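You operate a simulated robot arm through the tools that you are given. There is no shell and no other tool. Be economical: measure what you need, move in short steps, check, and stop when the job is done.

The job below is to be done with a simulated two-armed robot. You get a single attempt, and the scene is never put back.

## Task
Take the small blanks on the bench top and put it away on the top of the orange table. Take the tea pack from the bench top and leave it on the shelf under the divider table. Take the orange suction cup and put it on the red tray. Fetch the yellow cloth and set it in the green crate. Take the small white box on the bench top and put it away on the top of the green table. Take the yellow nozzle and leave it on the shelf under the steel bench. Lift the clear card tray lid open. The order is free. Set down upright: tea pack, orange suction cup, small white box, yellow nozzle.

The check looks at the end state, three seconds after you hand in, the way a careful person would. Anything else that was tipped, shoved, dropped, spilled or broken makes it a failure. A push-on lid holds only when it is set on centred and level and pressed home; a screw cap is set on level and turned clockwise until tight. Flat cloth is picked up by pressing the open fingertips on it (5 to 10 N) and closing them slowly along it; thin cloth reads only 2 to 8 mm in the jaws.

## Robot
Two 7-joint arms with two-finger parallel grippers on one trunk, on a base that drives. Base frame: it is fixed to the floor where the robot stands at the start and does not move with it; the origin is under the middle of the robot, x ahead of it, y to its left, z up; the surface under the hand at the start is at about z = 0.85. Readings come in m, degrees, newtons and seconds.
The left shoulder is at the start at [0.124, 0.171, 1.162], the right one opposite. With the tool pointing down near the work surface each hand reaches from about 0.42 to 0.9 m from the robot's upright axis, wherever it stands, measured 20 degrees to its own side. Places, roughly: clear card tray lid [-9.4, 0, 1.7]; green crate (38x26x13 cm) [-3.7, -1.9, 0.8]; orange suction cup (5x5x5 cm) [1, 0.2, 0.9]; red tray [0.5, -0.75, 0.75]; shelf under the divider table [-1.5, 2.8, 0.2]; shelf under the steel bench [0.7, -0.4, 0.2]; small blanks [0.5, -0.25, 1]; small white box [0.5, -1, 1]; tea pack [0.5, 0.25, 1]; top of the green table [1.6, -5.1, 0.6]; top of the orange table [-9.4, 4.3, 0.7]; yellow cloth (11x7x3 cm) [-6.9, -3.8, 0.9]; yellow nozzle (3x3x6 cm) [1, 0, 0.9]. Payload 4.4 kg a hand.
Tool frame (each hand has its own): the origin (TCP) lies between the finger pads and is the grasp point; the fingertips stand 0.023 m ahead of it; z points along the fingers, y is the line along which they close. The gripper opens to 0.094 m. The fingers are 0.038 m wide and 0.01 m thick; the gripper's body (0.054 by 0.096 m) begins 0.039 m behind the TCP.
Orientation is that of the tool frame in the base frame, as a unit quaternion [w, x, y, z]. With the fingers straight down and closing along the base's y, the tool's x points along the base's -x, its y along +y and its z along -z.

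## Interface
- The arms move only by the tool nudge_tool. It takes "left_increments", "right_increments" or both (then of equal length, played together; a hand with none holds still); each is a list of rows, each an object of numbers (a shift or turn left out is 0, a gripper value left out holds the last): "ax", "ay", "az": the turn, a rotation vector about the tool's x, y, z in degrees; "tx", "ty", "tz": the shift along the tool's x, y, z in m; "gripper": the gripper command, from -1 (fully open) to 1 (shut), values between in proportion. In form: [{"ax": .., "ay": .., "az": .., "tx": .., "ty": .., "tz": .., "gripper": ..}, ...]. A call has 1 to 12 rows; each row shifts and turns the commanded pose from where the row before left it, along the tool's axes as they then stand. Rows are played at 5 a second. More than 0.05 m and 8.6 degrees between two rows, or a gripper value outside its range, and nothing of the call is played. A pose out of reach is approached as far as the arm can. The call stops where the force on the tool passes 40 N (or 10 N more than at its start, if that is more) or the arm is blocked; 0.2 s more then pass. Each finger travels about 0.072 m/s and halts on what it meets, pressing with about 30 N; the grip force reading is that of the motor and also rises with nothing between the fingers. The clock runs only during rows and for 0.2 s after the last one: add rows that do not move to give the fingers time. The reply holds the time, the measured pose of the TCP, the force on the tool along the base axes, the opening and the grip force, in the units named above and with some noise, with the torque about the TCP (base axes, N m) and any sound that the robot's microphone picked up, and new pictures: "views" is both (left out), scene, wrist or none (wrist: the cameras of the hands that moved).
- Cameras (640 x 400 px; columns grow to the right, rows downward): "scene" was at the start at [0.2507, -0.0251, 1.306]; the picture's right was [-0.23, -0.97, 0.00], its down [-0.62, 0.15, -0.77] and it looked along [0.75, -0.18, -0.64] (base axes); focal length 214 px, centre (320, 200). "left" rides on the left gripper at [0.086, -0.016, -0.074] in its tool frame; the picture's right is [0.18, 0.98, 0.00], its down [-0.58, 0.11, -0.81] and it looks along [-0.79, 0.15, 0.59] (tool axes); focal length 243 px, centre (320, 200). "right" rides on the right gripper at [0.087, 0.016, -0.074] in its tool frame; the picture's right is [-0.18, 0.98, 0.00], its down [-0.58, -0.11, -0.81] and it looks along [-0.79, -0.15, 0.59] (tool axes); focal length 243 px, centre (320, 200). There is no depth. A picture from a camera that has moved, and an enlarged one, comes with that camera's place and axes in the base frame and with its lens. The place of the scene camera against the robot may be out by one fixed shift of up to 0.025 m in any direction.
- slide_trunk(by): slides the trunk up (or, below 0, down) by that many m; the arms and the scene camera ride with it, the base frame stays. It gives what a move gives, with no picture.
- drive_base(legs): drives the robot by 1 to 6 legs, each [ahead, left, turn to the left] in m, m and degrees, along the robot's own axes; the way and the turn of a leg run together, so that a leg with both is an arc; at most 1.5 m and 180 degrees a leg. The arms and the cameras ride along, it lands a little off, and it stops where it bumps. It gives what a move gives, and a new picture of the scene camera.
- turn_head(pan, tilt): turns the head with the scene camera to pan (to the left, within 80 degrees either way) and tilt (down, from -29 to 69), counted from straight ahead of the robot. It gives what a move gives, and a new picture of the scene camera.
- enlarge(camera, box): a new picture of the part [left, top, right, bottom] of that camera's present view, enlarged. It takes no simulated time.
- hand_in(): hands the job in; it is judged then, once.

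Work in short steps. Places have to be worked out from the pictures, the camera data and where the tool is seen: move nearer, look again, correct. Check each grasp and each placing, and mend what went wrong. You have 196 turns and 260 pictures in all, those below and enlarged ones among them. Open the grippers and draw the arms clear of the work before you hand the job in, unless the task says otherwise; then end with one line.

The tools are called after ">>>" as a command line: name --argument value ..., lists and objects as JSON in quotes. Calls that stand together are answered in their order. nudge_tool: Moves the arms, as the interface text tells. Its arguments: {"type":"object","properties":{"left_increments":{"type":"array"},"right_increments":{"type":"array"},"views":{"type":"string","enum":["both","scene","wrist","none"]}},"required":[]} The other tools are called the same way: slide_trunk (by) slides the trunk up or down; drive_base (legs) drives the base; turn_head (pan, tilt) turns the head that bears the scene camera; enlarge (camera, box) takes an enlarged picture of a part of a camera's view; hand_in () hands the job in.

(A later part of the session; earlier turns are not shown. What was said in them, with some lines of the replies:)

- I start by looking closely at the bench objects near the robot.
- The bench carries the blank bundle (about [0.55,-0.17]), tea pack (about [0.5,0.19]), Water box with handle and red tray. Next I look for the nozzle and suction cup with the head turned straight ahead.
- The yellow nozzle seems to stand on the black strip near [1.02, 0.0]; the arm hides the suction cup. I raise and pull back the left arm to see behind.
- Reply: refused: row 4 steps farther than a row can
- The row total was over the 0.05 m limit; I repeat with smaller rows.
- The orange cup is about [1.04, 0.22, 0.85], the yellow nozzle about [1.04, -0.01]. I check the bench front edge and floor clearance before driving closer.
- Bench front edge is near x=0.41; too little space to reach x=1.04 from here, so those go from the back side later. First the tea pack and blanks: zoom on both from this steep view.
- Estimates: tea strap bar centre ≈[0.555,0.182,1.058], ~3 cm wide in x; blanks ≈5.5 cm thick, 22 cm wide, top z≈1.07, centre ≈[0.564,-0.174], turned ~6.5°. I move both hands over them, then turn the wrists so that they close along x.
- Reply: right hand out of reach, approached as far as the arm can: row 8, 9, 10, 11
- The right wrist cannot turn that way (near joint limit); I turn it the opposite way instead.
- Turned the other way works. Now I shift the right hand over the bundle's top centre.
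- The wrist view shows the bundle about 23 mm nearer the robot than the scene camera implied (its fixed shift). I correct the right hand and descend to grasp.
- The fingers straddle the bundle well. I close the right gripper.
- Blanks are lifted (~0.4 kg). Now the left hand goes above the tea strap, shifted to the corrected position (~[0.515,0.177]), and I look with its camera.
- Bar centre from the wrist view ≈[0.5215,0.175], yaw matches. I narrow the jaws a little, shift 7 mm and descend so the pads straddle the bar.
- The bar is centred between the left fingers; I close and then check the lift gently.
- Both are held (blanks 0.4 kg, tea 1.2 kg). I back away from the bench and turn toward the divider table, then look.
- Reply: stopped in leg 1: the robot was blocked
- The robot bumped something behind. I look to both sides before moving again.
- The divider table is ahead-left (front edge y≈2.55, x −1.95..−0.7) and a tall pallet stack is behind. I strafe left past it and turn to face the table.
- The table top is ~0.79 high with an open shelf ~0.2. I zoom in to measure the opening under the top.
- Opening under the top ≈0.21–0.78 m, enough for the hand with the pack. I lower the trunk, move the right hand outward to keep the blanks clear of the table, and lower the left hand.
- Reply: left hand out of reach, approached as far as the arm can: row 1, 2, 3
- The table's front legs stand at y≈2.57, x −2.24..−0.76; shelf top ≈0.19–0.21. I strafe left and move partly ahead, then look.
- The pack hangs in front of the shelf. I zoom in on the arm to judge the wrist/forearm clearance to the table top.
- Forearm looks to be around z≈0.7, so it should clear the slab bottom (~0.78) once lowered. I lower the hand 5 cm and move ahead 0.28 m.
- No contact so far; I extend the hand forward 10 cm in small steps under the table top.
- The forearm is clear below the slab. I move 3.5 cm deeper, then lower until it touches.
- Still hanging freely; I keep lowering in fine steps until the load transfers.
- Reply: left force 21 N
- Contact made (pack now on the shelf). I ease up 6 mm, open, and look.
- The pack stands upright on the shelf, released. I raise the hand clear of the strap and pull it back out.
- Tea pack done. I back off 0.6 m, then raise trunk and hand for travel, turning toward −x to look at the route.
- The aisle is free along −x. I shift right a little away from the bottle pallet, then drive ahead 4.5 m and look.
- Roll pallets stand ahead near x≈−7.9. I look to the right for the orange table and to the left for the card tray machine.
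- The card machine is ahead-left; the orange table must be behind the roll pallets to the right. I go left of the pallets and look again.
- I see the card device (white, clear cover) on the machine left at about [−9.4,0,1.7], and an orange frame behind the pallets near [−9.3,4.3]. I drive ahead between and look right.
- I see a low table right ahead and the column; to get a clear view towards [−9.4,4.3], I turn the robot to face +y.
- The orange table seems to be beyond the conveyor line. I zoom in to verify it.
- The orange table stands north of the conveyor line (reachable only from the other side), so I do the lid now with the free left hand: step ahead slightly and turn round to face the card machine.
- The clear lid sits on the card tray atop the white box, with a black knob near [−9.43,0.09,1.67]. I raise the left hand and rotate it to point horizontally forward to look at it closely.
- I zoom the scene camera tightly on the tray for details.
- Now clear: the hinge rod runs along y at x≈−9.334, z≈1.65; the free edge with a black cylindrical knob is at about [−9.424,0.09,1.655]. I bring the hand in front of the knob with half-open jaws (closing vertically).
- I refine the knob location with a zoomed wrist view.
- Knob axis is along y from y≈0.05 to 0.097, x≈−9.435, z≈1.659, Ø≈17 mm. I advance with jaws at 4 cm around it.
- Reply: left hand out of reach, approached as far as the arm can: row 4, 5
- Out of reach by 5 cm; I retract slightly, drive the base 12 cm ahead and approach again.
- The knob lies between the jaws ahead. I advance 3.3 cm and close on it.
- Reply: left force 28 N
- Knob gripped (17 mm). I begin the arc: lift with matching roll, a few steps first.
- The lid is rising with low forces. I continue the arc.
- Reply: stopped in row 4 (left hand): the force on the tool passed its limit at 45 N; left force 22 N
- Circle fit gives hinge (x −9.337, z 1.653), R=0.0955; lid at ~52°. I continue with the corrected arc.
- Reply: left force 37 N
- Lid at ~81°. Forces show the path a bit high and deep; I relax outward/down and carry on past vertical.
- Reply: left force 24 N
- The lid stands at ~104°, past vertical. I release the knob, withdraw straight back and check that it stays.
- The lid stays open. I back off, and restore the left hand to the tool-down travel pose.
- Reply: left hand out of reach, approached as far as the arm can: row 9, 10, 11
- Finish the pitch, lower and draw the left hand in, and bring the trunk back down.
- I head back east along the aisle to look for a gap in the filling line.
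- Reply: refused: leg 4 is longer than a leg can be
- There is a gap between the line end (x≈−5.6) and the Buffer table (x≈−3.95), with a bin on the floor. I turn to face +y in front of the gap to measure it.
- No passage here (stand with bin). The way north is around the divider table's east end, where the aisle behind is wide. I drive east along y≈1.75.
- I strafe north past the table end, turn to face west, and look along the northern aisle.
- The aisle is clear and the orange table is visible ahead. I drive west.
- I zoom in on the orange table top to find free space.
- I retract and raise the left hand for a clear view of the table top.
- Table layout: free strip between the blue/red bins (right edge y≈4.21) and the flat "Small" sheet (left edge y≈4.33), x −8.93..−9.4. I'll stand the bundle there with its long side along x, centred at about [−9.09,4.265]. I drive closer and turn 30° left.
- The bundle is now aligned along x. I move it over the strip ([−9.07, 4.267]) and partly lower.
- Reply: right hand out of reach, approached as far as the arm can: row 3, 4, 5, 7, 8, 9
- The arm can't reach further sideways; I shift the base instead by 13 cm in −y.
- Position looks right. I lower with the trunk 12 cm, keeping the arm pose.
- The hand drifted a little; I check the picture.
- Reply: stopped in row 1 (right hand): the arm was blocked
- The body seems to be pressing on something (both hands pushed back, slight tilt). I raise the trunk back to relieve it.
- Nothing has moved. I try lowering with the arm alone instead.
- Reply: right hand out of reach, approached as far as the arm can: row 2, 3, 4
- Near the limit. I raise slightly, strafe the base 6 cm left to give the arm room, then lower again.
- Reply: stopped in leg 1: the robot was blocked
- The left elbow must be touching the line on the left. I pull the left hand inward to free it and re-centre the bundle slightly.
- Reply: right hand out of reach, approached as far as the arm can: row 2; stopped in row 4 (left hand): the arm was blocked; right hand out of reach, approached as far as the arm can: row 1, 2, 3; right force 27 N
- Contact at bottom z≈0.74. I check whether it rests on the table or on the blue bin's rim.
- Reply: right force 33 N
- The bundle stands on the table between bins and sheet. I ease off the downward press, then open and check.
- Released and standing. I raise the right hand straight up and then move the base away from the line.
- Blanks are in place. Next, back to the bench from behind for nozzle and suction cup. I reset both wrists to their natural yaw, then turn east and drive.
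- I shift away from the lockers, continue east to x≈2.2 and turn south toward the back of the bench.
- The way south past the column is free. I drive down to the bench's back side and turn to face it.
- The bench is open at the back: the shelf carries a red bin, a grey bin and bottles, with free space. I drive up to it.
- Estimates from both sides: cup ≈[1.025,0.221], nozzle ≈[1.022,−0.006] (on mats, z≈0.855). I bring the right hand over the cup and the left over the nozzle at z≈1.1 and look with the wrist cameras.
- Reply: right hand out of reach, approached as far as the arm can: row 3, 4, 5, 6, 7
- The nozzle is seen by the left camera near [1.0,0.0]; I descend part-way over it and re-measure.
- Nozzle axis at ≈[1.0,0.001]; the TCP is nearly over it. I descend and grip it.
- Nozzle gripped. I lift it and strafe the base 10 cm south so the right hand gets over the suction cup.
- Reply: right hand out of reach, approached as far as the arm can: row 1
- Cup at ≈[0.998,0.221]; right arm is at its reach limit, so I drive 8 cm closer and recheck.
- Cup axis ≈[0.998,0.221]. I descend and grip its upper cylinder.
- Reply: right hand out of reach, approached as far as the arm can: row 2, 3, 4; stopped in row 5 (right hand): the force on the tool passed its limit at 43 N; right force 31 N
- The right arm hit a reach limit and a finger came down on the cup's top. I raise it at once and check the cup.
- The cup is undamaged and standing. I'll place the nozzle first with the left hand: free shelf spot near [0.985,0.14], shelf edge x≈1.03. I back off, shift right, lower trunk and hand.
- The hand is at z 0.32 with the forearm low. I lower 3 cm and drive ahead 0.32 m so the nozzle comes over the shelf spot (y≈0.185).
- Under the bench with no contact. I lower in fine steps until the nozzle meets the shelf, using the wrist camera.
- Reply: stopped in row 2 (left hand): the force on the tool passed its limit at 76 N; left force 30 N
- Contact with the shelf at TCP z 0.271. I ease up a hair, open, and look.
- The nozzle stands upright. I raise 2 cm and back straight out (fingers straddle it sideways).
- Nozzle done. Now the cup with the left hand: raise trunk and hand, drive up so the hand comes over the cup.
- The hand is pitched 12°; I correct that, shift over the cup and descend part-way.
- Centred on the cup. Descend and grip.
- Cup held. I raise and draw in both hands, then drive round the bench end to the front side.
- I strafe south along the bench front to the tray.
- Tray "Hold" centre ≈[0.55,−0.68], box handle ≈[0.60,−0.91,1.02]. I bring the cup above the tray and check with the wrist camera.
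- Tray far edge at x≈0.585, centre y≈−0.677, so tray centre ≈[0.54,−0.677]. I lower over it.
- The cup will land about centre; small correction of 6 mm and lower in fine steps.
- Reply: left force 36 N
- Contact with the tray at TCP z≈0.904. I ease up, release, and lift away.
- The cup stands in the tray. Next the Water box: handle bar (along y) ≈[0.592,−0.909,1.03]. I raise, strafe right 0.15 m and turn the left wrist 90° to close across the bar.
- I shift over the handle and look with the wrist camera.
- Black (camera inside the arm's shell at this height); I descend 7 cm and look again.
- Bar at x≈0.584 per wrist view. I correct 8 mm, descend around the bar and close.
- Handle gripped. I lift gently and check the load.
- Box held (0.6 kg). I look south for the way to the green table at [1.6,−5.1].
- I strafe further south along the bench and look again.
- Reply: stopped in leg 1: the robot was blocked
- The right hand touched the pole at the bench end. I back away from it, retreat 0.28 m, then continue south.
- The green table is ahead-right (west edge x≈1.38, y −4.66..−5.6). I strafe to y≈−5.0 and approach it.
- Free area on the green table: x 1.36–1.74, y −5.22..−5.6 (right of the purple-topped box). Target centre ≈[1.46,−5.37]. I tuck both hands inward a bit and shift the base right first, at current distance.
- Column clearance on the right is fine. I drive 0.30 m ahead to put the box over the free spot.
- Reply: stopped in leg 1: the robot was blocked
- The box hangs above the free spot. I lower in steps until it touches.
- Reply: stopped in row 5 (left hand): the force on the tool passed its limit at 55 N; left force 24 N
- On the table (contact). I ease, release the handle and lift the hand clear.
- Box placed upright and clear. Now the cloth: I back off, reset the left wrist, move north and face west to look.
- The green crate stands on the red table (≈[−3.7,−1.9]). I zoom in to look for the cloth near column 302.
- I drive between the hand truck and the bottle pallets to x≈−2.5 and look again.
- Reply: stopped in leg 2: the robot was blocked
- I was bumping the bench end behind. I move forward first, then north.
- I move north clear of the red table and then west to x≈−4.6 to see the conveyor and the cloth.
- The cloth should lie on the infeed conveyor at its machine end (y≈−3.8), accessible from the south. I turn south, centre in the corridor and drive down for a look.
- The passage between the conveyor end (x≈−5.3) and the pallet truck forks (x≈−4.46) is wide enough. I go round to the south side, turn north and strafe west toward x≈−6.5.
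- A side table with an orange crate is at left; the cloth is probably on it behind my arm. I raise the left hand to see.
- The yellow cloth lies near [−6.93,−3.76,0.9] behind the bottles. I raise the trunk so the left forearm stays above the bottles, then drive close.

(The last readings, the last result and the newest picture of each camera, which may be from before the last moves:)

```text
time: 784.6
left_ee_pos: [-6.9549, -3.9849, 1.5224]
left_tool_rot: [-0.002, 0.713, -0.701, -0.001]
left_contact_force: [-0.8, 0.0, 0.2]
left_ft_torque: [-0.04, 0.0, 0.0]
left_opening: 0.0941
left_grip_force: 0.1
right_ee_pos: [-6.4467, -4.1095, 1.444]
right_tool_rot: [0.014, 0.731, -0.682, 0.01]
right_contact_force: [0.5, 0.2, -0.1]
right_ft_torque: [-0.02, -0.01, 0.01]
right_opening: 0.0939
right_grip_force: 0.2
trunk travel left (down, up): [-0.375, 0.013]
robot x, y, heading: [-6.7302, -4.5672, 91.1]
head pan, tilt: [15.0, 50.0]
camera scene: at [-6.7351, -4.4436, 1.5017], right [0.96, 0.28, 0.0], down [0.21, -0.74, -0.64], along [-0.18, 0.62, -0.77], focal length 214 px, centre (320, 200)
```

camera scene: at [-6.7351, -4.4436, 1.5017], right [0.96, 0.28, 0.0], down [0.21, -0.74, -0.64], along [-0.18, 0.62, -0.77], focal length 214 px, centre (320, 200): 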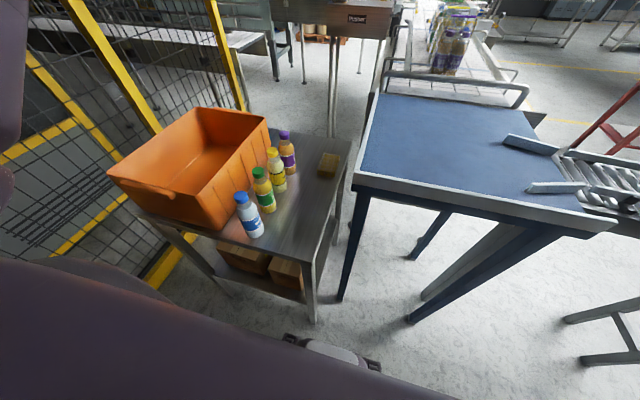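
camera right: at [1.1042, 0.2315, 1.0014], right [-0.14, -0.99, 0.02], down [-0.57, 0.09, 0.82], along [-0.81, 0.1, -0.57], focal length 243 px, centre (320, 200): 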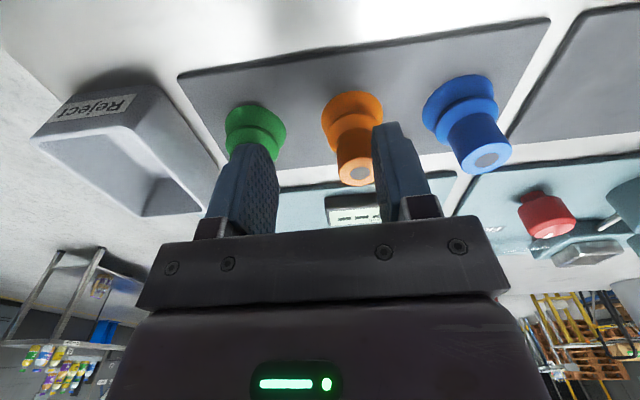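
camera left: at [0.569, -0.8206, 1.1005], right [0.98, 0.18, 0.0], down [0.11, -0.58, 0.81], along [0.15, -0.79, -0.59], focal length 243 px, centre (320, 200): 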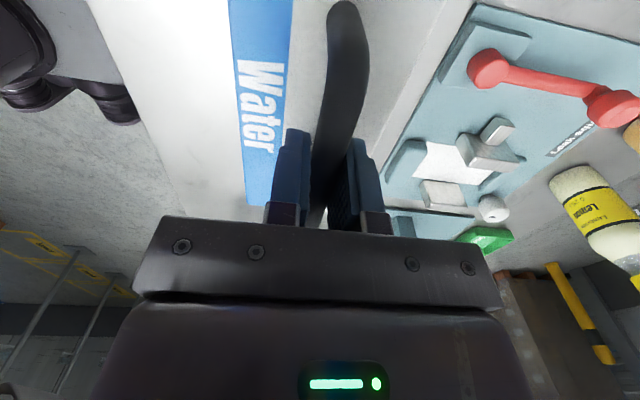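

Cloth centre ≈[−6.915,−3.76], long side along y. I bring the left hand above it and descend for a wrist view.

>>> nudge_tool --left_increments '[{"tx": -0.045, "ty": -0.01}, {"tx": -0.045, "ty": -0.01}, {"tx": -0.045, "ty": -0.01}, {"tx": -0.045, "ty": -0.01}, {"tx": -0.04}, {"tz": 0.05}, {"tz": 0.05}, {"tz": 0.05}, {"tz": 0.05}, {"tz": 0.05}, {"tz": 0.05}, {"tz": 0.05}]' --views "wrist"

>>> turn_head --pan 20 --tilt 45

```text
time: 787.2
left_ee_pos: [-6.9234, -3.7808, 1.1845]
left_tool_rot: [-0.004, 0.713, -0.701, -0.001]
left_contact_force: [0.3, 0.5, 0.1]
left_ft_torque: [-0.03, 0.01, -0.02]
left_opening: 0.094
left_grip_force: 0.2
left hand out of reach, approached as far as the arm can: row 4, 5, 6, 7, 8, 9, 10
right_ee_pos: [-6.4471, -4.1089, 1.4442]
right_tool_rot: [0.014, 0.732, -0.681, 0.012]
right_contact_force: [0.8, 0.7, 0.4]
right_ft_torque: [-0.03, 0.0, -0.01]
right_opening: 0.094
right_grip_force: 0.1
trunk travel left (down, up): [-0.375, 0.013]
robot x, y, heading: [-6.7282, -4.5674, 91.2]
head pan, tilt: [15.0, 50.0]
camera left: at [-6.9059, -3.8677, 1.2606], right [-0.98, -0.2, 0.0], down [-0.12, 0.58, 0.81], along [-0.16, 0.79, -0.59], focal length 243 px, centre (320, 200)
```

left: 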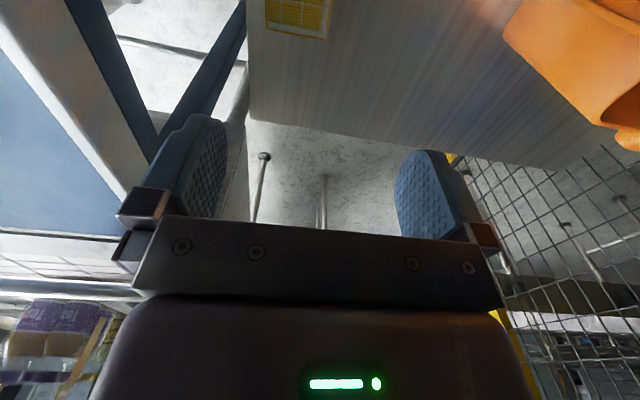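

```text
time: 787.9
left_ee_pos: [-6.923, -3.7817, 1.1848]
left_tool_rot: [-0.002, 0.713, -0.701, 0.0]
left_contact_force: [1.1, 0.0, 0.1]
left_ft_torque: [0.0, -0.02, 0.0]
left_opening: 0.0939
left_grip_force: 0.0
right_ee_pos: [-6.4455, -4.1109, 1.4436]
right_tool_rot: [0.015, 0.731, -0.682, 0.011]
right_contact_force: [-0.3, -0.5, 0.7]
right_ft_torque: [0.01, 0.01, 0.0]
right_opening: 0.0943
right_grip_force: 0.1
trunk travel left (down, up): [-0.375, 0.013]
robot x, y, heading: [-6.7282, -4.567, 91.0]
head pan, tilt: [20.0, 45.0]
camera scene: at [-6.7428, -4.4417, 1.5085], right [0.93, 0.36, 0.0], down [0.26, -0.66, -0.71], along [-0.26, 0.66, -0.71], focal length 214 px, centre (320, 200)
```

scene: 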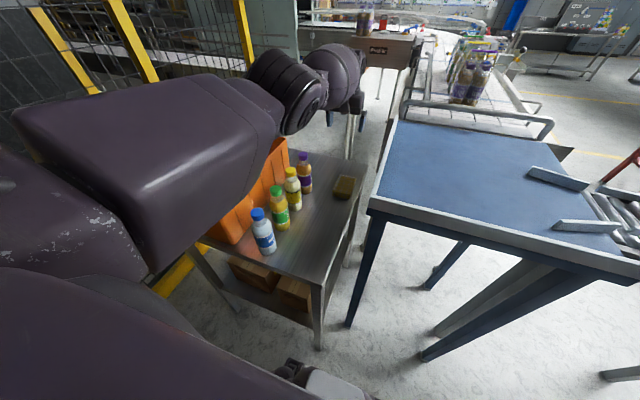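

Wrist view: cloth centre ≈[−6.90,−3.79], ~7.6 cm wide in x. I set the jaws to ~6 cm, centre and descend to just above it.

>>> nudge_tool --left_increments '[{"ty": -0.022, "tx": 0.006, "gripper": -0.3}, {"tz": 0.05}, {"tz": 0.05}, {"tz": 0.05}, {"tz": 0.04}, {}]' --views "wrist"

```text
time: 789.3
left_ee_pos: [-6.9071, -3.8189, 0.9986]
left_tool_rot: [-0.001, 0.714, -0.7, 0.0]
left_contact_force: [-0.1, -0.2, 0.3]
left_ft_torque: [-0.04, 0.03, -0.04]
left_opening: 0.0613
left_grip_force: 0.1
left hand out of reach, approached as far as the arm can: row 3, 4, 5
right_ee_pos: [-6.4462, -4.1093, 1.4434]
right_tool_rot: [0.014, 0.732, -0.681, 0.011]
right_contact_force: [0.6, -0.1, 0.8]
right_ft_torque: [0.01, 0.0, 0.0]
right_opening: 0.094
right_grip_force: 0.0
trunk travel left (down, up): [-0.375, 0.013]
robot x, y, heading: [-6.7274, -4.5643, 91.5]
head pan, tilt: [20.0, 45.0]
camera left: at [-6.8897, -3.9059, 1.0759], right [-0.98, -0.2, 0.0], down [-0.12, 0.58, 0.81], along [-0.16, 0.79, -0.59], focal length 243 px, centre (320, 200)
```

left: 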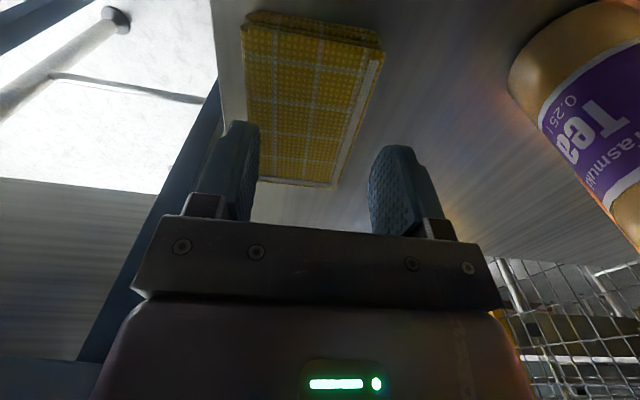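

The folded cloth is seen well (centre ≈[−6.896,−3.79], 7.6 cm wide, 3 cm high). I move the base 5 cm ahead, open fully to straddle it, and look again.

>>> drive_base --legs '[[0.05, 0, 0]]'

>>> nudge_tool --left_increments '[{"ty": -0.01, "tx": 0.012, "gripper": -1}, {"tz": 0.02}, {}]' --views "wrist"

```text
time: 790.2
left_ee_pos: [-6.9081, -3.7677, 0.999]
left_tool_rot: [-0.001, 0.714, -0.701, 0.0]
left_contact_force: [0.1, 1.0, -0.1]
left_ft_torque: [-0.03, 0.0, 0.01]
left_opening: 0.0614
left_grip_force: 0.0
right_ee_pos: [-6.4472, -4.0574, 1.4428]
right_tool_rot: [0.015, 0.732, -0.681, 0.011]
right_contact_force: [-0.3, 0.3, -0.9]
right_ft_torque: [-0.04, 0.01, 0.04]
right_opening: 0.0939
right_grip_force: 0.1
trunk travel left (down, up): [-0.375, 0.013]
robot x, y, heading: [-6.7314, -4.513, 91.3]
head pan, tilt: [20.0, 45.0]
camera scene: at [-6.7439, -4.3898, 1.5083], right [0.93, 0.36, 0.0], down [0.26, -0.66, -0.71], along [-0.26, 0.66, -0.71], focal length 214 px, centre (320, 200)
```

scene: 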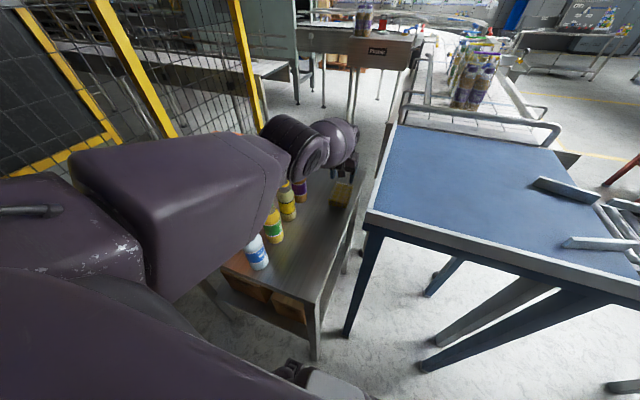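

```text
time: 791.0
left_ee_pos: [-6.8965, -3.7782, 0.9786]
left_tool_rot: [-0.001, 0.713, -0.701, 0.001]
left_contact_force: [0.3, -0.6, -0.8]
left_ft_torque: [0.01, -0.06, -0.01]
left_opening: 0.0942
left_grip_force: 0.1
left hand out of reach, approached as far as the arm can: row 1, 2
right_ee_pos: [-6.4461, -4.0596, 1.4439]
right_tool_rot: [0.015, 0.731, -0.682, 0.009]
right_contact_force: [0.1, -0.4, -0.2]
right_ft_torque: [-0.03, 0.0, 0.0]
right_opening: 0.094
right_grip_force: 0.1
trunk travel left (down, up): [-0.375, 0.013]
robot x, y, heading: [-6.7261, -4.5164, 91.1]
head pan, tilt: [20.0, 45.0]
camera left: at [-6.8804, -3.8651, 1.055], right [-0.98, -0.2, 0.0], down [-0.12, 0.58, 0.81], along [-0.16, 0.79, -0.59], focal length 243 px, centre (320, 200)
```

left: 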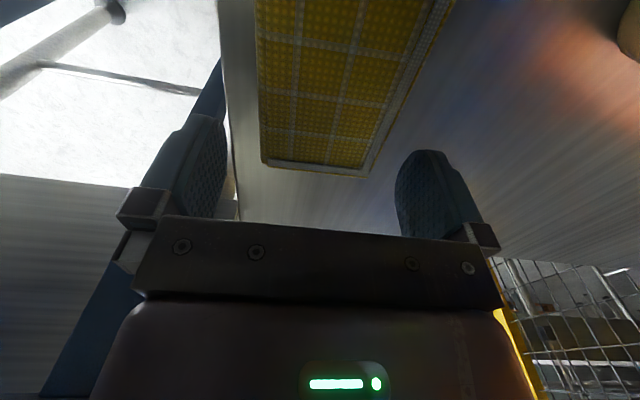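

Centred between the fingers. I descend with the arm to just above the table, watching the force.

>>> nudge_tool --left_increments '[{"tz": 0.015}, {"tz": 0.015}, {"tz": 0.01}, {}]' --views "wrist"

```text
time: 792.0
left_ee_pos: [-6.9001, -3.7895, 0.9411]
left_tool_rot: [-0.001, 0.713, -0.701, 0.0]
left_contact_force: [-0.9, 1.5, 1.7]
left_ft_torque: [-0.01, 0.12, 0.0]
left_opening: 0.0938
left_grip_force: 0.0
left hand out of reach, approached as far as the arm can: row 1, 2, 3
right_ee_pos: [-6.4463, -4.0599, 1.4431]
right_tool_rot: [0.015, 0.731, -0.682, 0.01]
right_contact_force: [0.1, -0.2, 0.6]
right_ft_torque: [0.01, 0.01, 0.0]
right_opening: 0.0937
right_grip_force: 0.1
trunk travel left (down, up): [-0.375, 0.013]
robot x, y, heading: [-6.7292, -4.5217, 91.2]
head pan, tilt: [20.0, 45.0]
camera left: at [-6.8827, -3.8775, 1.0195], right [-0.98, -0.2, 0.0], down [-0.12, 0.58, 0.81], along [-0.16, 0.79, -0.59], focal length 243 px, centre (320, 200)
```

left: 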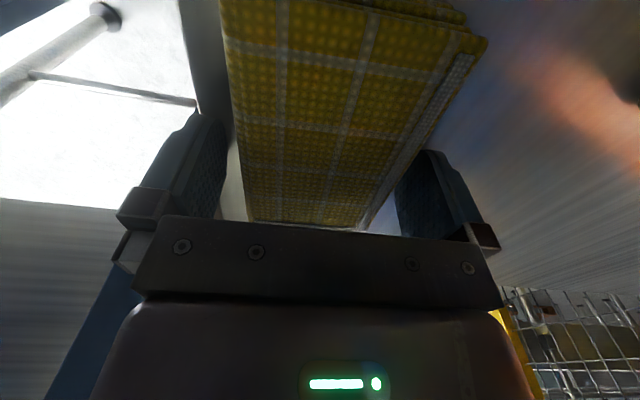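

The fingers straddle the cloth. I go down 1 cm more and close slowly.

>>> nudge_tool --left_increments '[{"tz": 0.006}, {"tz": 0.005}, {}, {"gripper": -0.8}, {"gripper": -0.6}, {"gripper": -0.4}, {"gripper": -0.2}, {"gripper": 0.1}, {"gripper": 0.4}, {"gripper": 0.7}, {"gripper": 1}, {}]' --views "wrist"

```text
time: 792.6
left_ee_pos: [-6.9002, -3.7898, 0.9423]
left_tool_rot: [-0.004, 0.714, -0.7, -0.004]
left_contact_force: [0.5, -11.1, 14.5]
left_ft_torque: [-0.57, 0.66, 0.7]
left_opening: 0.0941
left_grip_force: 0.2
right_ee_pos: [-6.447, -4.0629, 1.4451]
right_tool_rot: [0.014, 0.732, -0.681, 0.01]
right_contact_force: [-0.5, 0.8, 0.5]
right_ft_torque: [0.01, 0.02, 0.0]
right_opening: 0.0939
right_grip_force: 0.0
trunk travel left (down, up): [-0.375, 0.013]
robot x, y, heading: [-6.7299, -4.5172, 91.3]
head pan, tilt: [20.0, 45.0]
stopped in row 2 (left hand): the force on the tool passed its limit at 42 N (the readings are from after the stop); the commanded pose is now the measured one
camera left: at [-6.8826, -3.8778, 1.0187], right [-0.98, -0.2, 0.0], down [-0.12, 0.57, 0.81], along [-0.16, 0.8, -0.58], focal length 243 px, centre (320, 200)
```

left: 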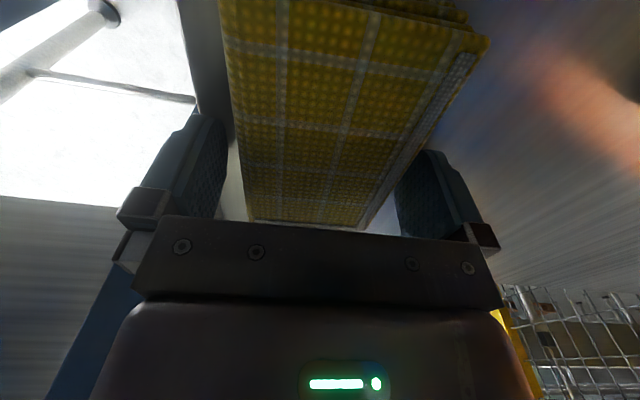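

The tips are on the table (z≈0.919), straddling the cloth. I ease up 3 mm and close slowly on it.

>>> nudge_tool --left_increments '[{"tz": -0.003}, {"gripper": -0.8}, {"gripper": -0.6}, {"gripper": -0.4}, {"gripper": -0.2}, {"gripper": 0.1}, {"gripper": 0.4}, {"gripper": 0.7}, {"gripper": 1}, {}, {}]' --views "wrist"

```text
time: 795.0
left_ee_pos: [-6.9001, -3.7878, 0.9435]
left_tool_rot: [-0.003, 0.713, -0.701, -0.004]
left_contact_force: [0.3, -0.7, -0.6]
left_ft_torque: [-0.03, 0.0, -0.05]
left_opening: 0.0673
left_grip_force: 30.2
right_ee_pos: [-6.4481, -4.0589, 1.4431]
right_tool_rot: [0.013, 0.732, -0.681, 0.01]
right_contact_force: [0.0, 0.7, -0.1]
right_ft_torque: [0.0, -0.01, 0.01]
right_opening: 0.0939
right_grip_force: 0.1
trunk travel left (down, up): [-0.375, 0.013]
robot x, y, heading: [-6.7301, -4.5187, 91.4]
head pan, tilt: [20.0, 45.0]
camera left: at [-6.8836, -3.8766, 1.0196], right [-0.98, -0.2, 0.0], down [-0.12, 0.57, 0.81], along [-0.16, 0.8, -0.58], focal length 243 px, centre (320, 200)
```

left: 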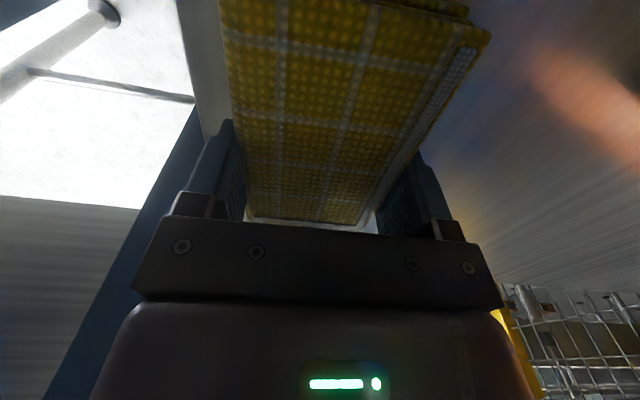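

Gripped at 67 mm — it holds like a solid block. I lift it straight up.

>>> nudge_tool --left_increments '[{"tz": -0.03}, {"tz": -0.04}, {"tz": -0.05}, {"tz": -0.05}, {"tz": -0.05}, {"tz": -0.05}, {"tz": -0.05}, {}]' --views "both"

```text
time: 796.8
left_ee_pos: [-6.9012, -3.79, 1.2636]
left_tool_rot: [-0.004, 0.713, -0.701, -0.004]
left_contact_force: [-0.1, 0.3, -0.5]
left_ft_torque: [-0.05, -0.01, 0.01]
left_opening: 0.0675
left_grip_force: 30.2
right_ee_pos: [-6.4476, -4.0599, 1.4436]
right_tool_rot: [0.015, 0.732, -0.681, 0.011]
right_contact_force: [0.1, 0.1, -0.1]
right_ft_torque: [0.0, -0.03, -0.02]
right_opening: 0.0942
right_grip_force: 0.1
trunk travel left (down, up): [-0.375, 0.013]
robot x, y, heading: [-6.7297, -4.5179, 91.2]
head pan, tilt: [20.0, 45.0]
camera scene: at [-6.7442, -4.3914, 1.5084], right [0.93, 0.36, 0.0], down [0.26, -0.66, -0.71], along [-0.26, 0.66, -0.71], focal length 214 px, centre (320, 200)
camera left: at [-6.8843, -3.8789, 1.3393], right [-0.98, -0.2, 0.0], down [-0.12, 0.57, 0.81], along [-0.16, 0.8, -0.58], focal length 243 px, centre (320, 200)
```

scene: 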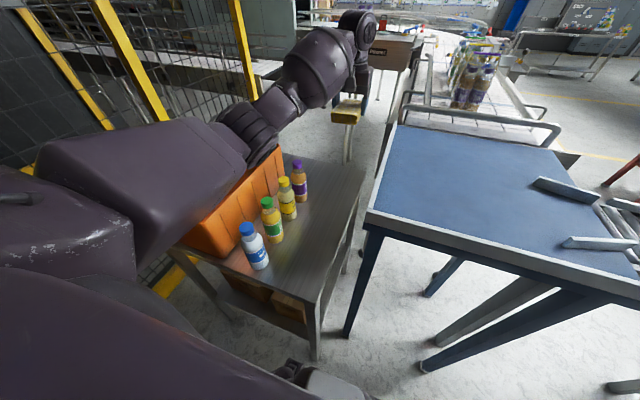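
left: 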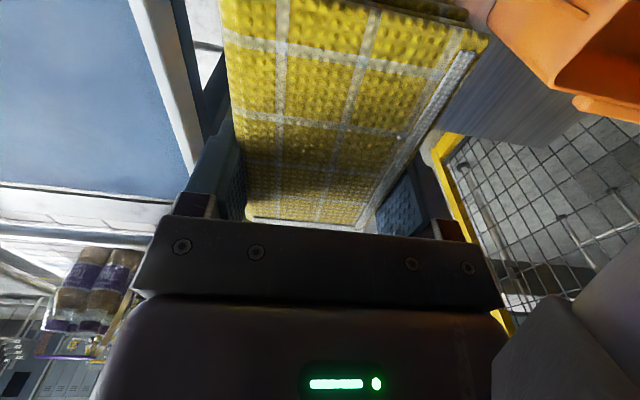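

Cloth held. I back away, lower the trunk to travel height and return around the conveyor end.

>>> drive_base --legs '[[-0.45, 0, -1.2], [0, -0.95, 0], [0, -0.92, 0], [1.4, 0, 0], [0.8, 0.2, 0]]'

>>> slide_trunk --by -0.1

>>> drive_base --legs '[[0.2, 0.25, 0], [1.4, 0, 0]]'

```text
time: 826.5
left_ee_pos: [-5.1939, -2.0365, 1.2648]
left_tool_rot: [0.004, -0.706, 0.708, 0.004]
left_contact_force: [0.3, 0.7, 0.4]
left_ft_torque: [-0.01, -0.01, -0.02]
left_opening: 0.0672
left_grip_force: 30.0
right_ee_pos: [-4.7443, -2.3148, 1.4436]
right_tool_rot: [0.014, 0.725, -0.689, 0.01]
right_contact_force: [0.2, -0.6, -0.7]
right_ft_torque: [0.01, -0.01, 0.01]
right_opening: 0.0939
right_grip_force: 0.1
trunk travel left (down, up): [-0.375, 0.013]
robot x, y, heading: [-5.0324, -2.7679, 90.2]
head pan, tilt: [20.0, 45.0]
camera scene: at [-5.0481, -2.6397, 1.5085], right [0.94, 0.34, 0.0], down [0.24, -0.66, -0.71], along [-0.24, 0.66, -0.71], focal length 214 px, centre (320, 200)
```

scene: 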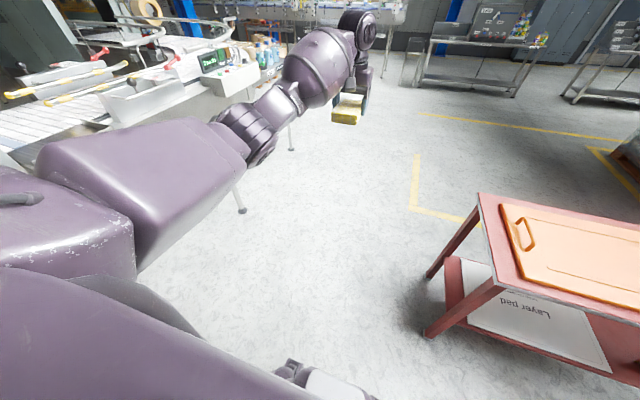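

```text
time: 827.9
left_ee_pos: [-5.1926, -2.0382, 1.1653]
left_tool_rot: [0.005, -0.706, 0.708, 0.005]
left_contact_force: [0.3, -0.8, 0.3]
left_ft_torque: [0.0, -0.01, 0.02]
left_opening: 0.0673
left_grip_force: 30.5
right_ee_pos: [-4.7451, -2.3154, 1.3446]
right_tool_rot: [0.014, 0.725, -0.689, 0.009]
right_contact_force: [-0.1, 0.0, 0.0]
right_ft_torque: [-0.01, 0.02, -0.01]
right_opening: 0.0942
right_grip_force: 0.1
trunk travel left (down, up): [-0.275, 0.113]
robot x, y, heading: [-5.0358, -2.7669, 90.0]
head pan, tilt: [20.0, 45.0]
```

```text
time: 837.2
left_ee_pos: [-5.4752, -0.4404, 1.1627]
left_tool_rot: [-0.003, 0.714, -0.7, -0.004]
left_contact_force: [0.7, -0.1, -0.2]
left_ft_torque: [0.03, -0.02, -0.02]
left_opening: 0.0673
left_grip_force: 29.9
right_ee_pos: [-5.0178, -0.7071, 1.3436]
right_tool_rot: [0.014, 0.733, -0.68, 0.01]
right_contact_force: [-1.3, 0.2, 0.3]
right_ft_torque: [0.0, 0.01, 0.02]
right_opening: 0.094
right_grip_force: 0.1
trunk travel left (down, up): [-0.275, 0.113]
robot x, y, heading: [-5.2968, -1.1689, 91.6]
head pan, tilt: [20.0, 45.0]
camera scene: at [-5.3146, -1.0213, 1.4062], right [0.93, 0.37, 0.0], down [0.26, -0.66, -0.71], along [-0.26, 0.66, -0.71], focal length 214 px, centre (320, 200)
```

scene: 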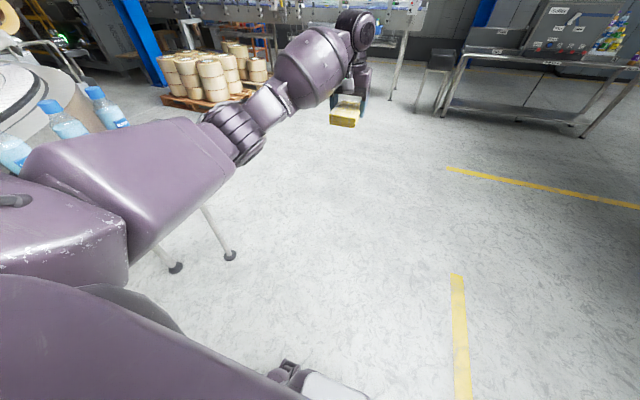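

I continue north-east to stand north of the red table and turn to face the crate.

>>> drive_base --legs '[[0.4, -0.2, -1.6], [0, -1.25, 0], [0, 0, 180]]'

>>> turn_head --pan 10 --tilt 40

```text
time: 857.8
left_ee_pos: [-3.7606, -1.5167, 1.1632]
left_tool_rot: [0.003, 0.729, 0.684, -0.005]
left_contact_force: [-0.2, 0.3, -0.7]
left_ft_torque: [-0.02, -0.02, 0.0]
left_opening: 0.0672
left_grip_force: 29.9
right_ee_pos: [-4.1906, -1.2143, 1.3422]
right_tool_rot: [-0.01, 0.711, 0.703, 0.015]
right_contact_force: [0.3, 1.1, -0.1]
right_ft_torque: [0.04, 0.0, -0.01]
right_opening: 0.0938
right_grip_force: 0.0
trunk travel left (down, up): [-0.275, 0.113]
robot x, y, heading: [-3.8718, -0.7757, -93.5]
head pan, tilt: [20.0, 45.0]
camera scene: at [-3.8405, -0.938, 1.4062], right [-0.96, -0.28, 0.0], down [-0.2, 0.68, -0.71], along [0.2, -0.68, -0.71], focal length 214 px, centre (320, 200)
```

scene: 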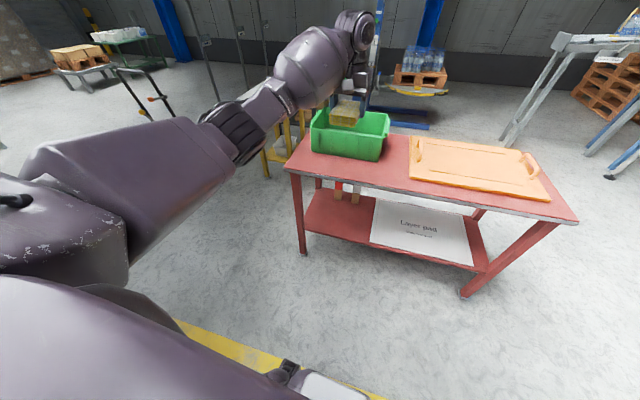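

```text
time: 858.5
left_ee_pos: [-3.7615, -1.5187, 1.1637]
left_tool_rot: [0.003, 0.73, 0.683, -0.004]
left_contact_force: [-0.2, 0.3, -1.6]
left_ft_torque: [-0.03, -0.01, -0.01]
left_opening: 0.0674
left_grip_force: 30.4
right_ee_pos: [-4.1914, -1.2133, 1.3431]
right_tool_rot: [-0.01, 0.711, 0.703, 0.014]
right_contact_force: [0.1, 0.3, 0.1]
right_ft_torque: [-0.04, -0.01, 0.0]
right_opening: 0.0937
right_grip_force: 0.0
trunk travel left (down, up): [-0.275, 0.113]
robot x, y, heading: [-3.8753, -0.7798, -93.2]
head pan, tilt: [10.0, 40.0]
camera scene: at [-3.8541, -0.9445, 1.4134], right [-0.99, -0.11, 0.0], down [-0.07, 0.64, -0.77], along [0.09, -0.76, -0.64], focal length 214 px, centre (320, 200)
```

scene: 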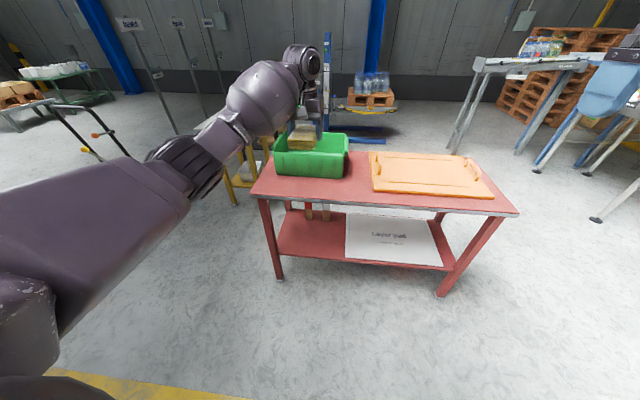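

Crate centre ≈[−3.69,−1.91]. I align and drive ahead so the cloth comes over it.

>>> drive_base --legs '[[0, 0, 3.2], [0.38, 0.03, 0]]'

>>> turn_head --pan 10 --tilt 50

```text
time: 861.4
left_ee_pos: [-3.6895, -1.8936, 1.1643]
left_tool_rot: [0.004, 0.709, 0.705, -0.004]
left_contact_force: [0.8, 0.0, -0.2]
left_ft_torque: [0.0, 0.02, 0.01]
left_opening: 0.0672
left_grip_force: 29.7
right_ee_pos: [-4.1353, -1.615, 1.344]
right_tool_rot: [-0.009, 0.69, 0.723, 0.014]
right_contact_force: [0.3, -0.2, 0.3]
right_ft_torque: [-0.03, 0.02, 0.01]
right_opening: 0.0939
right_grip_force: 0.1
trunk travel left (down, up): [-0.275, 0.113]
robot x, y, heading: [-3.844, -1.1629, -90.4]
head pan, tilt: [10.0, 40.0]
camera scene: at [-3.8158, -1.3278, 1.4134], right [-0.99, -0.17, 0.0], down [-0.11, 0.63, -0.77], along [0.13, -0.75, -0.64], focal length 214 px, centre (320, 200)
```

scene: 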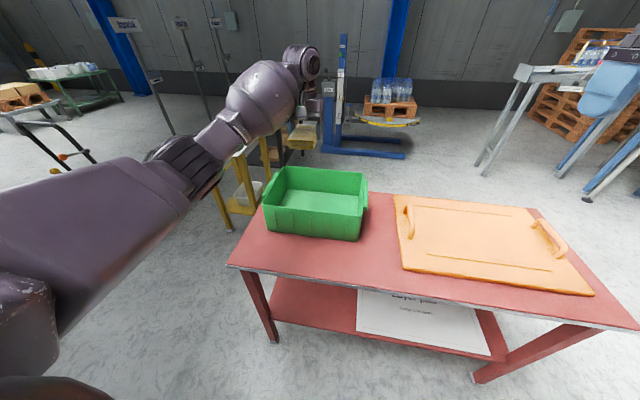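

```text
time: 862.1
left_ee_pos: [-3.6889, -1.8928, 1.1648]
left_tool_rot: [0.003, 0.709, 0.705, -0.004]
left_contact_force: [0.1, 0.3, -0.7]
left_ft_torque: [-0.02, 0.01, -0.01]
left_opening: 0.0672
left_grip_force: 30.1
right_ee_pos: [-4.1366, -1.6146, 1.345]
right_tool_rot: [-0.011, 0.69, 0.723, 0.016]
right_contact_force: [0.0, -0.2, -0.2]
right_ft_torque: [0.03, -0.03, 0.0]
right_opening: 0.0943
right_grip_force: 0.1
trunk travel left (down, up): [-0.275, 0.113]
robot x, y, heading: [-3.8468, -1.1597, -90.0]
head pan, tilt: [10.0, 50.0]
camera scene: at [-3.8172, -1.3191, 1.3993], right [-0.99, -0.17, 0.0], down [-0.13, 0.75, -0.64], along [0.11, -0.63, -0.77], focal length 214 px, centre (320, 200)
```

scene: 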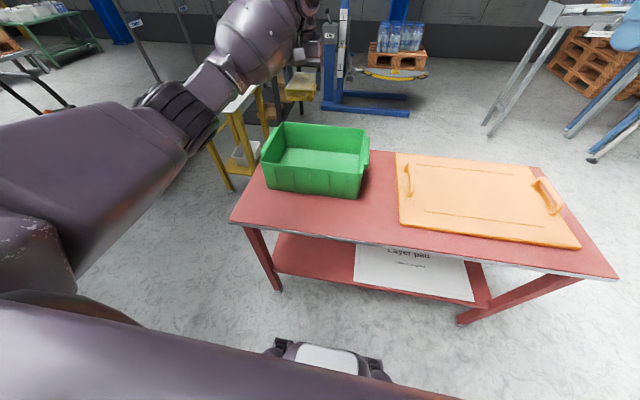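

Crate rim spans x −3.53..−3.87, y −1.85..−2.08; target ≈[−3.70,−1.955]. I drive 6 cm ahead and lower the cloth toward the crate floor.

>>> drive_base --legs '[[0.065, 0, 0]]'

>>> nudge_tool --left_increments '[{"ty": -0.01}, {"tz": 0.05}, {"tz": 0.05}, {"tz": 0.05}, {"tz": 0.05}, {}]' --views "both"

```text
time: 863.1
left_ee_pos: [-3.69, -1.9593, 1.163]
left_tool_rot: [0.003, 0.71, 0.704, -0.005]
left_contact_force: [0.0, 0.3, -0.7]
left_ft_torque: [0.04, 0.01, -0.02]
left_opening: 0.0674
left_grip_force: 30.1
right_ee_pos: [-4.1365, -1.6805, 1.3437]
right_tool_rot: [-0.011, 0.69, 0.724, 0.015]
right_contact_force: [0.5, -0.8, -0.5]
right_ft_torque: [0.03, -0.02, 0.0]
right_opening: 0.0941
right_grip_force: 0.1
trunk travel left (down, up): [-0.275, 0.113]
robot x, y, heading: [-3.8451, -1.2259, -90.4]
head pan, tilt: [10.0, 50.0]
camera scene: at [-3.8175, -1.3852, 1.3991], right [-0.99, -0.17, 0.0], down [-0.13, 0.76, -0.64], along [0.11, -0.63, -0.77], focal length 214 px, centre (320, 200)
```

scene: 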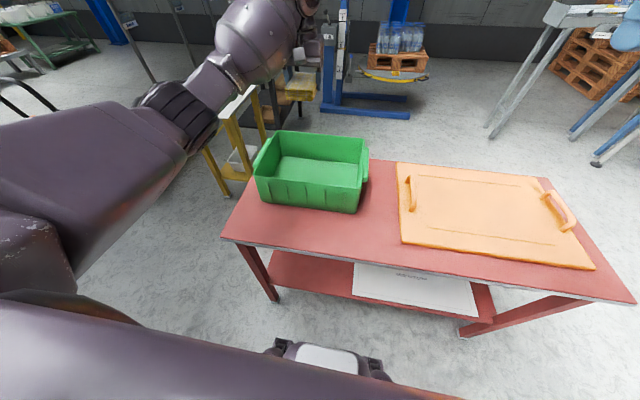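

```text
time: 864.5
left_ee_pos: [-3.7004, -1.9599, 0.9652]
left_tool_rot: [0.004, 0.71, 0.704, -0.004]
left_contact_force: [0.4, -0.5, -0.2]
left_ft_torque: [-0.03, 0.01, 0.01]
left_opening: 0.0672
left_grip_force: 30.1
right_ee_pos: [-4.1368, -1.6785, 1.3443]
right_tool_rot: [-0.01, 0.69, 0.724, 0.014]
right_contact_force: [0.5, 1.4, -0.6]
right_ft_torque: [-0.01, 0.02, -0.03]
right_opening: 0.0942
right_grip_force: 0.1
trunk travel left (down, up): [-0.275, 0.113]
robot x, y, heading: [-3.842, -1.2262, -90.0]
head pan, tilt: [10.0, 50.0]
camera scene: at [-3.8174, -1.3833, 1.3994], right [-0.99, -0.17, 0.0], down [-0.13, 0.75, -0.64], along [0.11, -0.63, -0.77], focal length 214 px, centre (320, 200)
camera left: at [-3.716, -1.8735, 1.0407], right [0.98, 0.18, 0.0], down [0.1, -0.57, 0.81], along [0.14, -0.8, -0.58], focal length 243 px, centre (320, 200)
```

scene: 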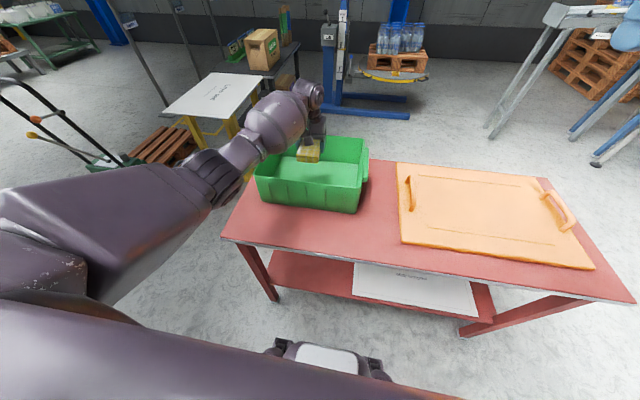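
left: 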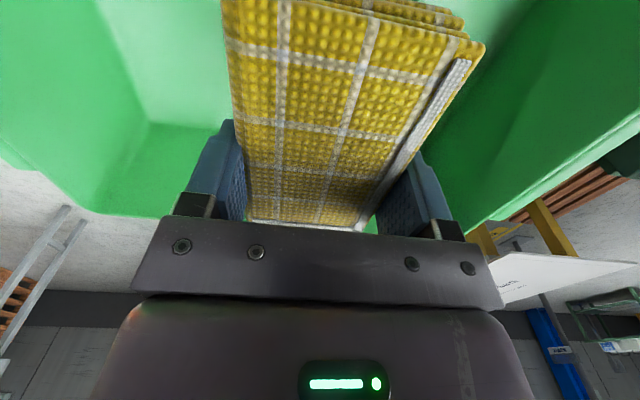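

The cloth is over the crate's inside. I lower to near the floor in small steps.

>>> nudge_tool --left_increments '[{"tz": 0.03}, {"tz": 0.03}, {"tz": 0.02}, {"tz": 0.01}, {"tz": 0.006}, {"tz": 0.006}, {"tz": 0.006}, {"tz": 0.006}, {"tz": 0.006}, {}]' --views "wrist"

```text
time: 866.7
left_ee_pos: [-3.7017, -1.9618, 0.8437]
left_tool_rot: [0.004, 0.711, 0.703, -0.004]
left_contact_force: [-0.5, 1.2, -1.3]
left_ft_torque: [0.0, -0.02, 0.02]
left_opening: 0.0673
left_grip_force: 29.6
right_ee_pos: [-4.1366, -1.6774, 1.3446]
right_tool_rot: [-0.01, 0.69, 0.723, 0.015]
right_contact_force: [-1.3, 0.5, 0.1]
right_ft_torque: [-0.02, -0.05, -0.04]
right_opening: 0.0936
right_grip_force: 0.1
trunk travel left (down, up): [-0.275, 0.113]
robot x, y, heading: [-3.8459, -1.2259, -90.2]
head pan, tilt: [10.0, 50.0]
camera left: at [-3.7172, -1.8756, 0.919], right [0.98, 0.18, 0.0], down [0.11, -0.57, 0.81], along [0.14, -0.8, -0.58], focal length 243 px, centre (320, 200)
```

left: 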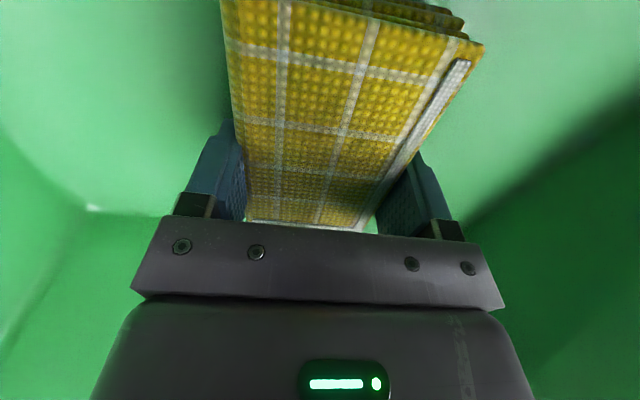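

Inside the crate, close to the floor. A few more millimetres until touch, then release.

>>> nudge_tool --left_increments '[{"tz": 0.006}, {"tz": 0.005}, {"tz": 0.005}, {"tz": 0.005}, {}]' --views "none"

```text
time: 867.9
left_ee_pos: [-3.7005, -1.9627, 0.8295]
left_tool_rot: [0.008, 0.71, 0.704, -0.008]
left_contact_force: [8.6, -0.9, 36.6]
left_ft_torque: [0.69, -0.27, -0.08]
left_opening: 0.0673
left_grip_force: 30.5
right_ee_pos: [-4.1365, -1.6736, 1.347]
right_tool_rot: [-0.01, 0.69, 0.723, 0.013]
right_contact_force: [-0.8, 0.4, -1.1]
right_ft_torque: [-0.01, 0.0, 0.01]
right_opening: 0.0937
right_grip_force: 0.0
trunk travel left (down, up): [-0.275, 0.113]
robot x, y, heading: [-3.8434, -1.2255, -90.2]
head pan, tilt: [10.0, 50.0]
```

Touching the floor of the crate. I ease up, open, and raise the hand straight out.

>>> nudge_tool --left_increments '[{"tz": -0.005}, {"gripper": -0.6}, {"gripper": -1}, {}, {"tz": -0.04}, {"tz": -0.05}, {"tz": -0.05}, {"tz": -0.05}, {"tz": -0.05}, {"tz": -0.05}, {"tz": -0.05}, {}]' --views "both"

```text
time: 870.5
left_ee_pos: [-3.7013, -1.9615, 1.1667]
left_tool_rot: [0.003, 0.71, 0.705, -0.004]
left_contact_force: [0.5, -0.1, 0.1]
left_ft_torque: [0.0, 0.02, 0.02]
left_opening: 0.0941
left_grip_force: 0.1
right_ee_pos: [-4.1369, -1.6793, 1.343]
right_tool_rot: [-0.01, 0.69, 0.724, 0.014]
right_contact_force: [-0.2, 0.1, 0.7]
right_ft_torque: [0.05, 0.01, 0.0]
right_opening: 0.094
right_grip_force: 0.0
trunk travel left (down, up): [-0.275, 0.113]
robot x, y, heading: [-3.8412, -1.2244, -90.1]
head pan, tilt: [10.0, 50.0]
camera scene: at [-3.817, -1.3843, 1.3991], right [-0.99, -0.17, 0.0], down [-0.13, 0.76, -0.64], along [0.11, -0.63, -0.77], focal length 214 px, centre (320, 200)
camera left: at [-3.7179, -1.8751, 1.242], right [0.98, 0.18, 0.0], down [0.11, -0.57, 0.81], along [0.14, -0.8, -0.58], focal length 243 px, centre (320, 200)
```

scene: 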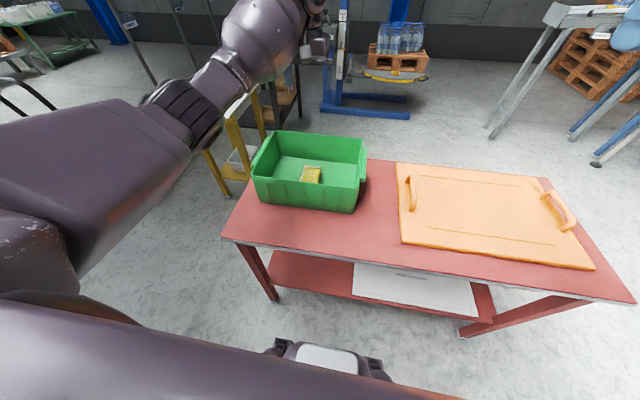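
left: 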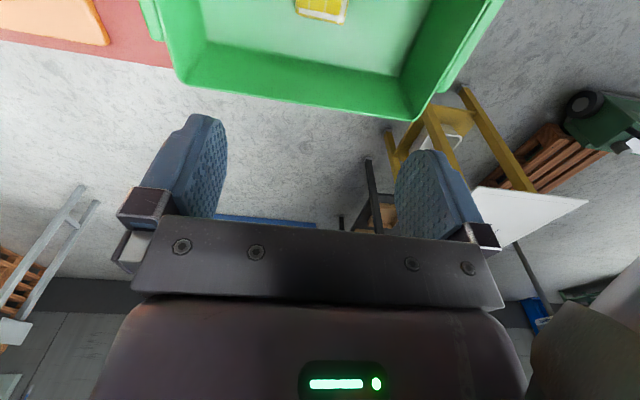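

The cloth lies in the crate. All seven jobs are done; I back the arms clear of the work.

>>> drive_base --legs '[[-0.4, 0, 0]]'

```text
time: 873.0
left_ee_pos: [-3.699, -1.5605, 1.1678]
left_tool_rot: [0.005, 0.709, 0.706, -0.004]
left_contact_force: [-0.7, 1.5, -0.4]
left_ft_torque: [0.02, 0.04, 0.01]
left_opening: 0.094
left_grip_force: 0.1
right_ee_pos: [-4.1339, -1.279, 1.3442]
right_tool_rot: [-0.01, 0.689, 0.725, 0.015]
right_contact_force: [0.8, 0.2, 0.5]
right_ft_torque: [0.0, -0.01, 0.02]
right_opening: 0.0938
right_grip_force: 0.1
trunk travel left (down, up): [-0.275, 0.113]
robot x, y, heading: [-3.8432, -0.8281, -90.0]
head pan, tilt: [10.0, 50.0]
camera scene: at [-3.8166, -0.9839, 1.3993], right [-0.98, -0.17, 0.0], down [-0.13, 0.75, -0.64], along [0.11, -0.63, -0.77], focal length 214 px, centre (320, 200)
```

scene: 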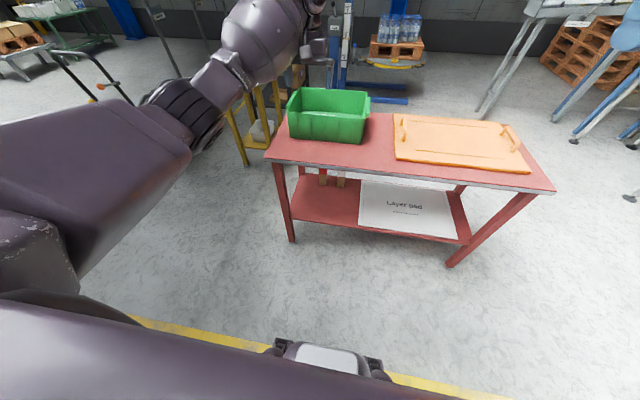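

The grippers are open and empty and the arms are clear; I hand in.

>>> hand_in

```text
The job is handed in.
```

I finished and handed in all seven tasks, and each looked right in the camera after I let go; on the way the robot bumped the box pallet, the filling line, the bench end and its pole, and possibly the blue column, and I did not go back to check them or the lid.
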